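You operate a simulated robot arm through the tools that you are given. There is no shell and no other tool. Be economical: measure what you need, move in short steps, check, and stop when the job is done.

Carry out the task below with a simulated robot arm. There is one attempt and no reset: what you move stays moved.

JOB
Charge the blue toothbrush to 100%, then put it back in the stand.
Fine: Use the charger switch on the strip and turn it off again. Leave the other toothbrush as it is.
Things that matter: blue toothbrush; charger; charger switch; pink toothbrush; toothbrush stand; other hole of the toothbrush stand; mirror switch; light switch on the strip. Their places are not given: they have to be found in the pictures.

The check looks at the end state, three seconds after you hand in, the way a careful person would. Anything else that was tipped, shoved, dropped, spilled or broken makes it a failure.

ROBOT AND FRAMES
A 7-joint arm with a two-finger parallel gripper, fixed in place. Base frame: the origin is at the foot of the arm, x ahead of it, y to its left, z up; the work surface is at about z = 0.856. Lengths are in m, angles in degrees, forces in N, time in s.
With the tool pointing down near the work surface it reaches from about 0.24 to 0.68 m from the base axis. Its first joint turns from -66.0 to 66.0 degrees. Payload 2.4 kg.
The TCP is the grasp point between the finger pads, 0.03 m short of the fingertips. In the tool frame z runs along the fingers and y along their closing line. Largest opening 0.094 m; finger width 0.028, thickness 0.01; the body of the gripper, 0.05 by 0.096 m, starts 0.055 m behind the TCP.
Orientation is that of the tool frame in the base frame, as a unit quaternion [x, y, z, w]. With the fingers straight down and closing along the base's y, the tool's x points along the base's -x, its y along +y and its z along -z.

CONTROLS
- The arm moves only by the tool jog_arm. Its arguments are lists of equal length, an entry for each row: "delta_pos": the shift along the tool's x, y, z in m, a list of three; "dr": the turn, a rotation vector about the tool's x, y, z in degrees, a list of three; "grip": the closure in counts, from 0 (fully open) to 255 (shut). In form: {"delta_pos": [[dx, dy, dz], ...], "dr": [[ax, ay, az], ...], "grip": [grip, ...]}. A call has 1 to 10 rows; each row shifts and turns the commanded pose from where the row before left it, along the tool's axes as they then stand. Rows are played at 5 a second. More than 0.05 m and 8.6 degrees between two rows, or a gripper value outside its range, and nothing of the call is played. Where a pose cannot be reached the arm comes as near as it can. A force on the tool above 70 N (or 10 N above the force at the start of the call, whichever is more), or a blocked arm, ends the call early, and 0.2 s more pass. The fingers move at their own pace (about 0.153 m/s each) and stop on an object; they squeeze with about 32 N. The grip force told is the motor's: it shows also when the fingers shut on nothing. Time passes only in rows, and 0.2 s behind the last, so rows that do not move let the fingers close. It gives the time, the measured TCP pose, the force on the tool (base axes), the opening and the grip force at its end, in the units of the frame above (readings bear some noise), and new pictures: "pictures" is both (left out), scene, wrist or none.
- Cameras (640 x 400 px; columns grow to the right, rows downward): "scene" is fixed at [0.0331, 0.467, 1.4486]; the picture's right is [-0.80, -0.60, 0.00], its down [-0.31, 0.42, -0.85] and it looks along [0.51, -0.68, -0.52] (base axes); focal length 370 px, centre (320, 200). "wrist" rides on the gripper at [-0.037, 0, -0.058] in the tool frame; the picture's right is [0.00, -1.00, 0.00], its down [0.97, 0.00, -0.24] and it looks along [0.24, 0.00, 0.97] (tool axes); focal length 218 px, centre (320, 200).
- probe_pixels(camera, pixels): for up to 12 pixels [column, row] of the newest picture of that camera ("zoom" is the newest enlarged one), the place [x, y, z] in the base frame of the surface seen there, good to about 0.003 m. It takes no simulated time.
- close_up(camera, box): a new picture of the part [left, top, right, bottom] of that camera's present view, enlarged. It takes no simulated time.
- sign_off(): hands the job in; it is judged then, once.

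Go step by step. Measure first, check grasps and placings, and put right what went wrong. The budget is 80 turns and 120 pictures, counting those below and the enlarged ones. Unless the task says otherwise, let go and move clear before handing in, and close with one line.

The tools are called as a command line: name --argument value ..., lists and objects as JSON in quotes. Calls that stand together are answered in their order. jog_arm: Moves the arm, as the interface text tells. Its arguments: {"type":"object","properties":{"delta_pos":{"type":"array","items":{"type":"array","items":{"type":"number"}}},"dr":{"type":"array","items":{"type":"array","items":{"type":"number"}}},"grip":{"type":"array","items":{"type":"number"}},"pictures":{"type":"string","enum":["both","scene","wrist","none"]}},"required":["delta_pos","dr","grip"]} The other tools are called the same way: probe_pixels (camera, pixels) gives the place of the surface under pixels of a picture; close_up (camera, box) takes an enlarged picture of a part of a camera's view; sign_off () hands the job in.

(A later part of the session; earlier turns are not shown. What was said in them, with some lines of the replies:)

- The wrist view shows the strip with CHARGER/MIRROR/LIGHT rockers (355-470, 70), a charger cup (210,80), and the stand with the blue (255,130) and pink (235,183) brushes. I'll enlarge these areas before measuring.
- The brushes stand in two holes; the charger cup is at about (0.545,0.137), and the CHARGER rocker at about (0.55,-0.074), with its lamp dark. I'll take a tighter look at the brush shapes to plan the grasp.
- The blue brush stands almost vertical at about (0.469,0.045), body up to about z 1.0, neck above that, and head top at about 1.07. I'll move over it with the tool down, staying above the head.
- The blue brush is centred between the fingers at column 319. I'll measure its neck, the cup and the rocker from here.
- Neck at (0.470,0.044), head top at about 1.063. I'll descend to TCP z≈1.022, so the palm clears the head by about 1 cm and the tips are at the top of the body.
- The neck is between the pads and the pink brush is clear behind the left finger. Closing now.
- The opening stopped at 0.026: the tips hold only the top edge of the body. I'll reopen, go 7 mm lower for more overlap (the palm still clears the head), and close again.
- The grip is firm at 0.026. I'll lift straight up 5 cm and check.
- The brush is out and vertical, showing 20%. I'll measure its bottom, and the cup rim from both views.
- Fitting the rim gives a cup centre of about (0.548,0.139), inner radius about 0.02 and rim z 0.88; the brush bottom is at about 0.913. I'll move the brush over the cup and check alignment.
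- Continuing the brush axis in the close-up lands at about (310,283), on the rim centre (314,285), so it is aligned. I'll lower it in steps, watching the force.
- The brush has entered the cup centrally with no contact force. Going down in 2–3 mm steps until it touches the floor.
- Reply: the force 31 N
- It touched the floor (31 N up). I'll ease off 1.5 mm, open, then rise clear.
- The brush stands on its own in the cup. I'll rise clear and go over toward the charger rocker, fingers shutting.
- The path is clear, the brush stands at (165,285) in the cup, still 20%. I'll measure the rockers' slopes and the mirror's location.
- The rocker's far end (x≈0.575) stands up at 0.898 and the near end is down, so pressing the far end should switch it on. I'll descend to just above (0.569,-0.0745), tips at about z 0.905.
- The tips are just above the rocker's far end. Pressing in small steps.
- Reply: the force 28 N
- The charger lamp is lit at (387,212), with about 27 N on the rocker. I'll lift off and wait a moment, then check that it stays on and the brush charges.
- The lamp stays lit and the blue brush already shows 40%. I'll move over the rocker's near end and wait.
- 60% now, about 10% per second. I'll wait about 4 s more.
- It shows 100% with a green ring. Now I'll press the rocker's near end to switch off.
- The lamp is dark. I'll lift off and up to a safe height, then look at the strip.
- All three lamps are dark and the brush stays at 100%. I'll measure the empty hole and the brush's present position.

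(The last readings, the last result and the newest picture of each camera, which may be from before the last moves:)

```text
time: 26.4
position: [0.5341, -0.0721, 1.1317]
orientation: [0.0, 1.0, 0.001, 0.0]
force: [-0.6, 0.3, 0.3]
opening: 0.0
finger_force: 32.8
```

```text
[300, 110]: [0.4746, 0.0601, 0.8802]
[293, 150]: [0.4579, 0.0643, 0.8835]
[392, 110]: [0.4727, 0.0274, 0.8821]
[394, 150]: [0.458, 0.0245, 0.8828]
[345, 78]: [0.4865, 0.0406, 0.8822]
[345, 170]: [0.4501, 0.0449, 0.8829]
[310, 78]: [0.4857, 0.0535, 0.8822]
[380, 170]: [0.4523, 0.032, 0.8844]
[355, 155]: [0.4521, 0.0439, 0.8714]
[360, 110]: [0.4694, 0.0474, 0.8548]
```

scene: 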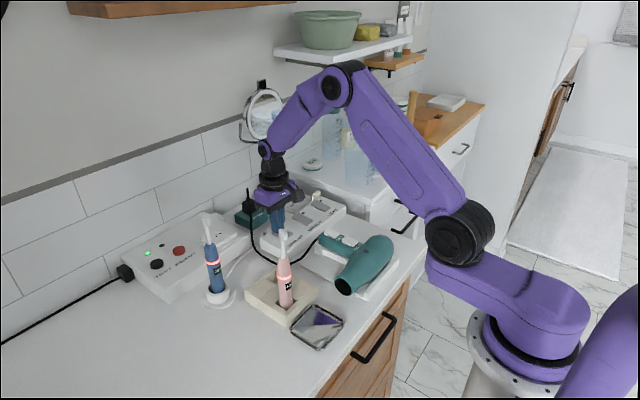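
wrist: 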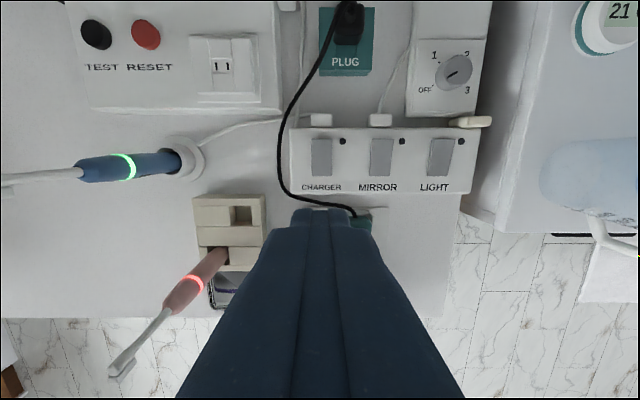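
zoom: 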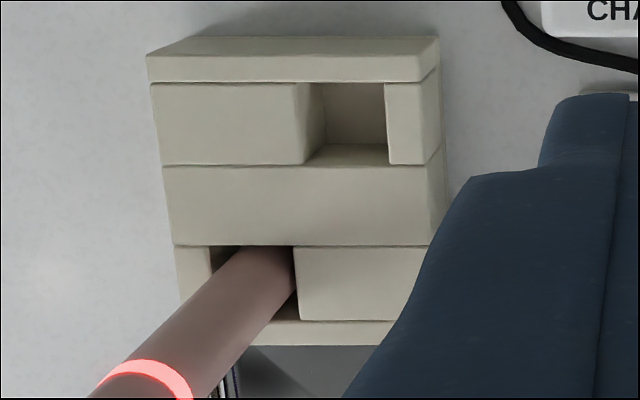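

Hole centre is about (0.468,0.044), about 34 mm wide, and the brush is at (0.547,0.139). I'll go back above the brush with the fingers half open.

jog_arm --delta_pos '[[-0.0065, 0.042, 0], [-0.0065, 0.042, 0], [0, 0.042, 0], [0, 0.042, 0], [0, 0.043, 0], [0, 0, 0], [0, 0, 0]]' --dr '[[0, 0, 0], [0, 0, 0], [0, 0, 0], [0, 0, 0], [0, 0, 0], [0, 0, 0], [0, 0, 0]]' --grip '[255, 200, 150, 130, 130, 130, 130]'

close_up --camera "wrist" --box '[260, 130, 380, 230]'

```text
time: 28.0
position: [0.5481, 0.1388, 1.13]
orientation: [0.0, 1.0, 0.0, 0.0]
force: [0.2, 0.0, -0.2]
opening: 0.0459
finger_force: 0.1
```

scene: 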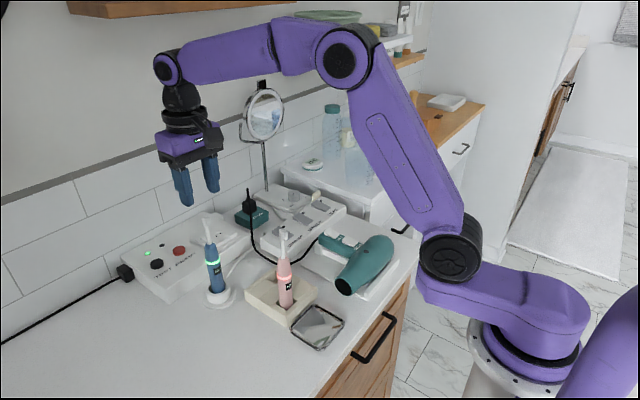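
wrist: 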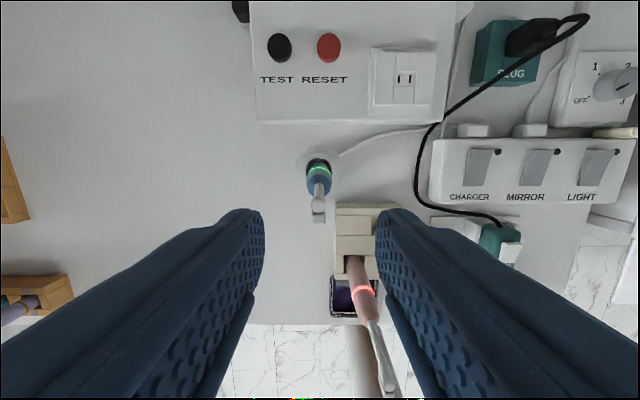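

```text
4.00 times, centred on (320, 180) of wrist
```

zoom: 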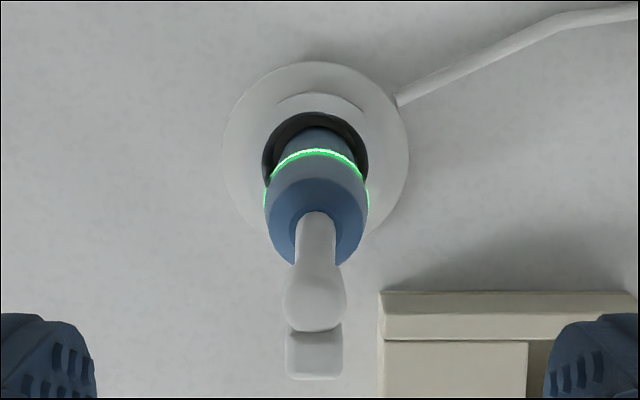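

The brush is centred (column 318). I'll descend to the same height as the release (z≈1.0135) and close.

jog_arm --delta_pos '[[0, 0, 0.04], [0, 0, 0.04], [0, 0, 0.025], [0, 0, 0.0115], [0, 0, 0], [0, 0, 0], [0, 0, 0], [0, 0, 0]]' --dr '[[0, 0, 0], [0, 0, 0], [0, 0, 0], [0, 0, 0], [0, 0, 0], [0, 0, 0], [0, 0, 0], [0, 0, 0]]' --grip '[130, 130, 130, 130, 130, 200, 255, 255]'

```text
time: 29.8
position: [0.5485, 0.1373, 1.0147]
orientation: [0.001, 1.0, 0.0, 0.0]
force: [-0.7, 0.3, 0.1]
opening: 0.0262
finger_force: 32.0
```

scene: 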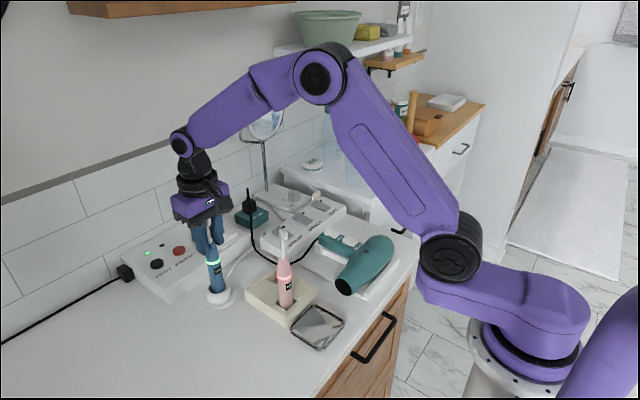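
wrist: 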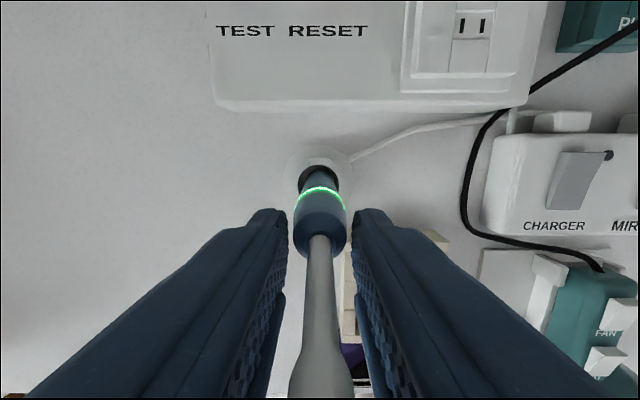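

It's held again (0.026). Lifting 5.5 cm and carrying it back along the same diagonal to above its own hole.

jog_arm --delta_pos '[[0, 0, -0.01], [0, 0, -0.02], [0, 0, -0.026], [0, 0, 0], [0.0265, -0.0312, 0], [0.0265, -0.0312, 0], [0.0265, -0.0312, 0], [0, 0, 0], [0, 0, 0]]' --dr '[[0, 0, 0], [0, 0, 0], [0, 0, 0], [0, 0, 0], [0, 0, 0], [0, 0, 0], [0, 0, 0], [0, 0, 0], [0, 0, 0]]' --grip '[255, 255, 255, 255, 255, 255, 255, 255, 255]'

close_up --camera "scene" --box '[220, 200, 330, 320]'

```text
time: 31.8
position: [0.4675, 0.0447, 1.0709]
orientation: [0.0, 1.0, 0.0, 0.0]
force: [0.1, -0.5, -2.6]
opening: 0.0259
finger_force: 32.0
```

scene: 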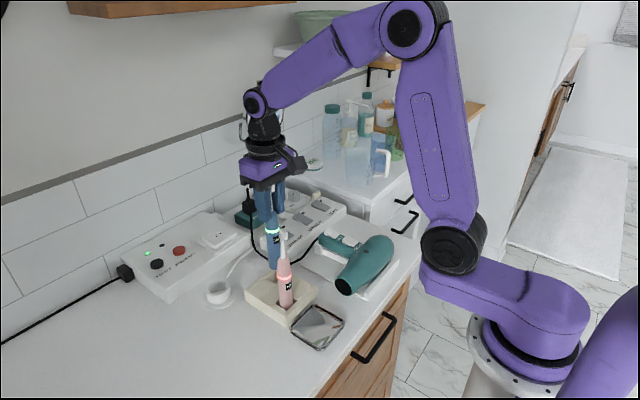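
wrist: 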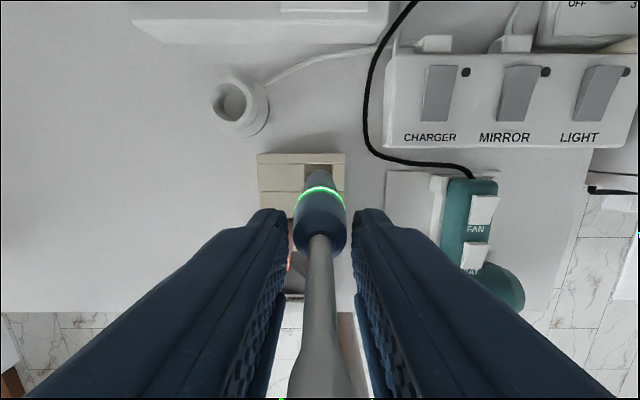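

```text
3.33 times, centred on (275, 260) of scene
```

zoom: 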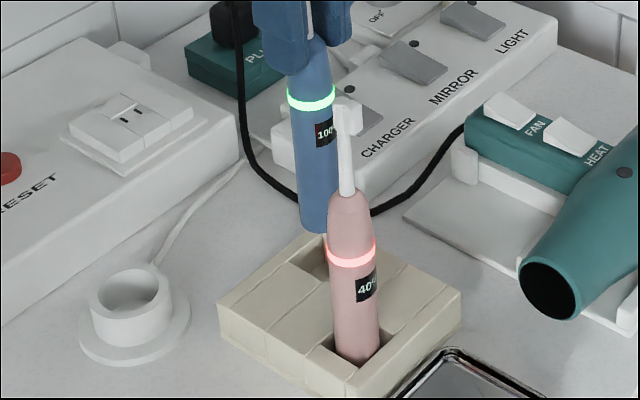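

The wrist view matches the lift-out picture (stand edges at columns 258/345), and the brush is above its hole. Lowering gently.

jog_arm --delta_pos '[[-0.0005, 0, 0.015], [0, 0, 0.01], [0, 0, 0.01], [0, 0, 0.01], [0, 0, 0]]' --dr '[[0, 0, 0], [0, 0, 0], [0, 0, 0], [0, 0, 0], [0, 0, 0]]' --grip '[255, 255, 255, 255, 255]' --pictures "wrist"

close_up --camera "scene" --box '[220, 200, 330, 320]'

```text
time: 33.0
position: [0.4694, 0.0428, 1.026]
orientation: [0.001, 1.0, 0.0, 0.001]
force: [-0.5, 0.6, -1.7]
opening: 0.0259
finger_force: 31.9
```

wrist: 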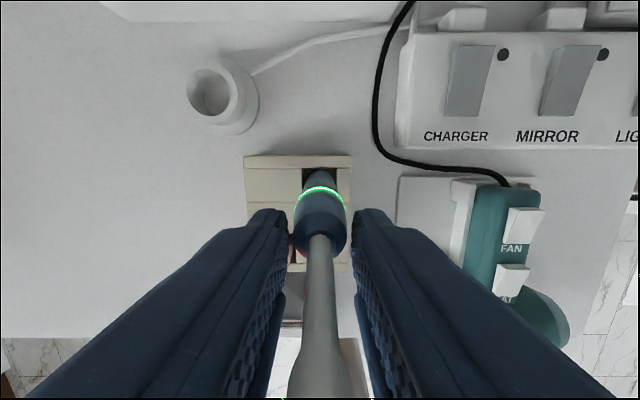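

```text
3.33 times, centred on (275, 260) of scene
```

zoom: 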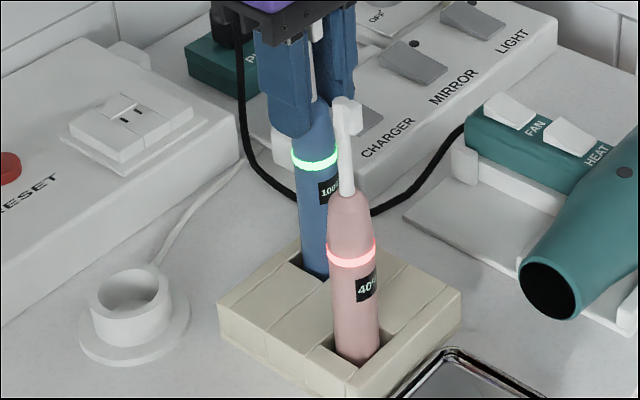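

The brush is inside its hole with no contact force. Continuing down 10 mm in small steps to near the floor.

jog_arm --delta_pos '[[0, 0, 0.004], [0, 0, 0.003], [0, 0, 0.002], [0, 0, 0.001], [0, 0, 0]]' --dr '[[0, 0, 0], [0, 0, 0], [0, 0, 0], [0, 0, 0], [0, 0, 0]]' --grip '[255, 255, 255, 255, 255]' --pictures "none"

```text
time: 34.2
position: [0.4688, 0.0436, 1.0155]
orientation: [0.0, 1.0, 0.0, 0.0]
force: [-0.6, -0.4, -2.0]
opening: 0.0258
finger_force: 31.7
```

jog_arm --delta_pos '[[0, 0, 0.001], [0, 0, 0], [0, 0, 0]]' --dr '[[0, 0, 0], [0, 0, 0], [0, 0, 0]]' --grip '[255, 255, 255]' --pictures "none"

```text
time: 35.0
position: [0.4688, 0.0442, 1.0146]
orientation: [0.0, 1.0, -0.001, 0.0]
force: [-0.2, 1.0, -2.0]
opening: 0.0258
finger_force: 31.8
```

Still hanging (-2 N). One more millimetre or two.

jog_arm --delta_pos '[[0, 0, 0.001], [0, 0, 0.001], [0, 0, 0]]' --dr '[[0, 0, 0], [0, 0, 0], [0, 0, 0]]' --grip '[255, 255, 255]' --pictures "none"

```text
time: 35.8
position: [0.4703, 0.0456, 1.014]
orientation: [0.0, 1.0, 0.001, 0.001]
force: [-4.9, -0.1, 24.0]
opening: 0.0262
finger_force: 31.5
```

Floor contact (24 N up). I'll ease up 1 mm, open gently, then rise straight clear.

jog_arm --delta_pos '[[0, 0, -0.0012], [0, 0, 0], [0, 0, 0], [0, 0, 0], [0, 0, -0.02], [0, 0, -0.04], [0, 0, -0.045], [0, 0, -0.03], [0, 0, 0]]' --dr '[[0, 0, 0], [0, 0, 0], [0, 0, 0], [0, 0, 0], [0, 0, 0], [0, 0, 0], [0, 0, 0], [0, 0, 0], [0, 0, 0]]' --grip '[255, 215, 170, 130, 130, 130, 130, 130, 130]'

close_up --camera "scene" --box '[190, 190, 350, 330]'

```text
time: 37.8
position: [0.4682, 0.0439, 1.149]
orientation: [0.001, 1.0, -0.001, 0.0]
force: [-0.3, -0.4, -0.7]
opening: 0.0461
finger_force: 0.0
```

scene: 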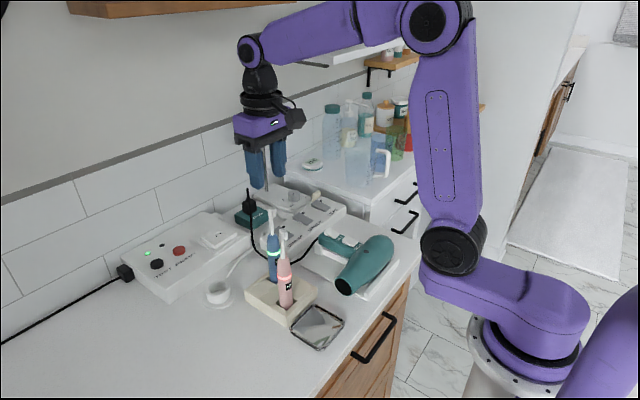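
wrist: 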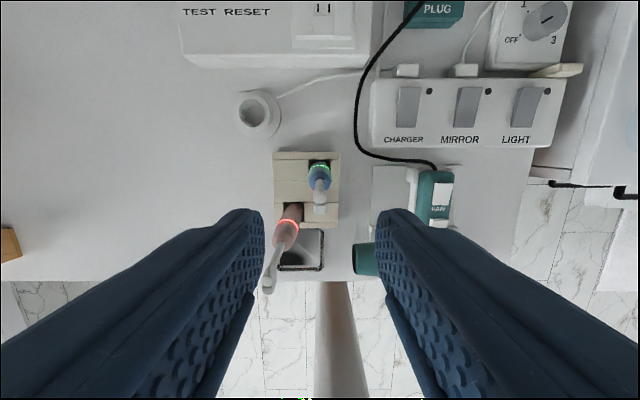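

```text
2.86 times, centred on (270, 260) of scene
```

zoom: 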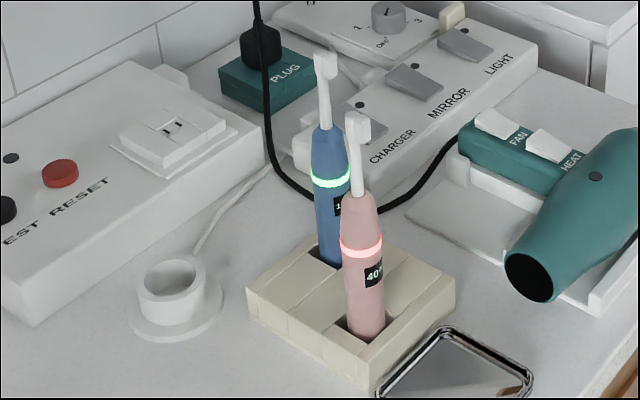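

The blue brush stands upright in its own hole with a green ring. The charger lamp is dark, the pink brush still reads 40%, and the gripper is clear, so I'm handing in.

sign_off

```text
The job is handed in.
```

The blue toothbrush charged to 100% and is back in its own hole in the stand. The charger switch is off again, and I didn't touch the pink toothbrush, which still reads 40%.
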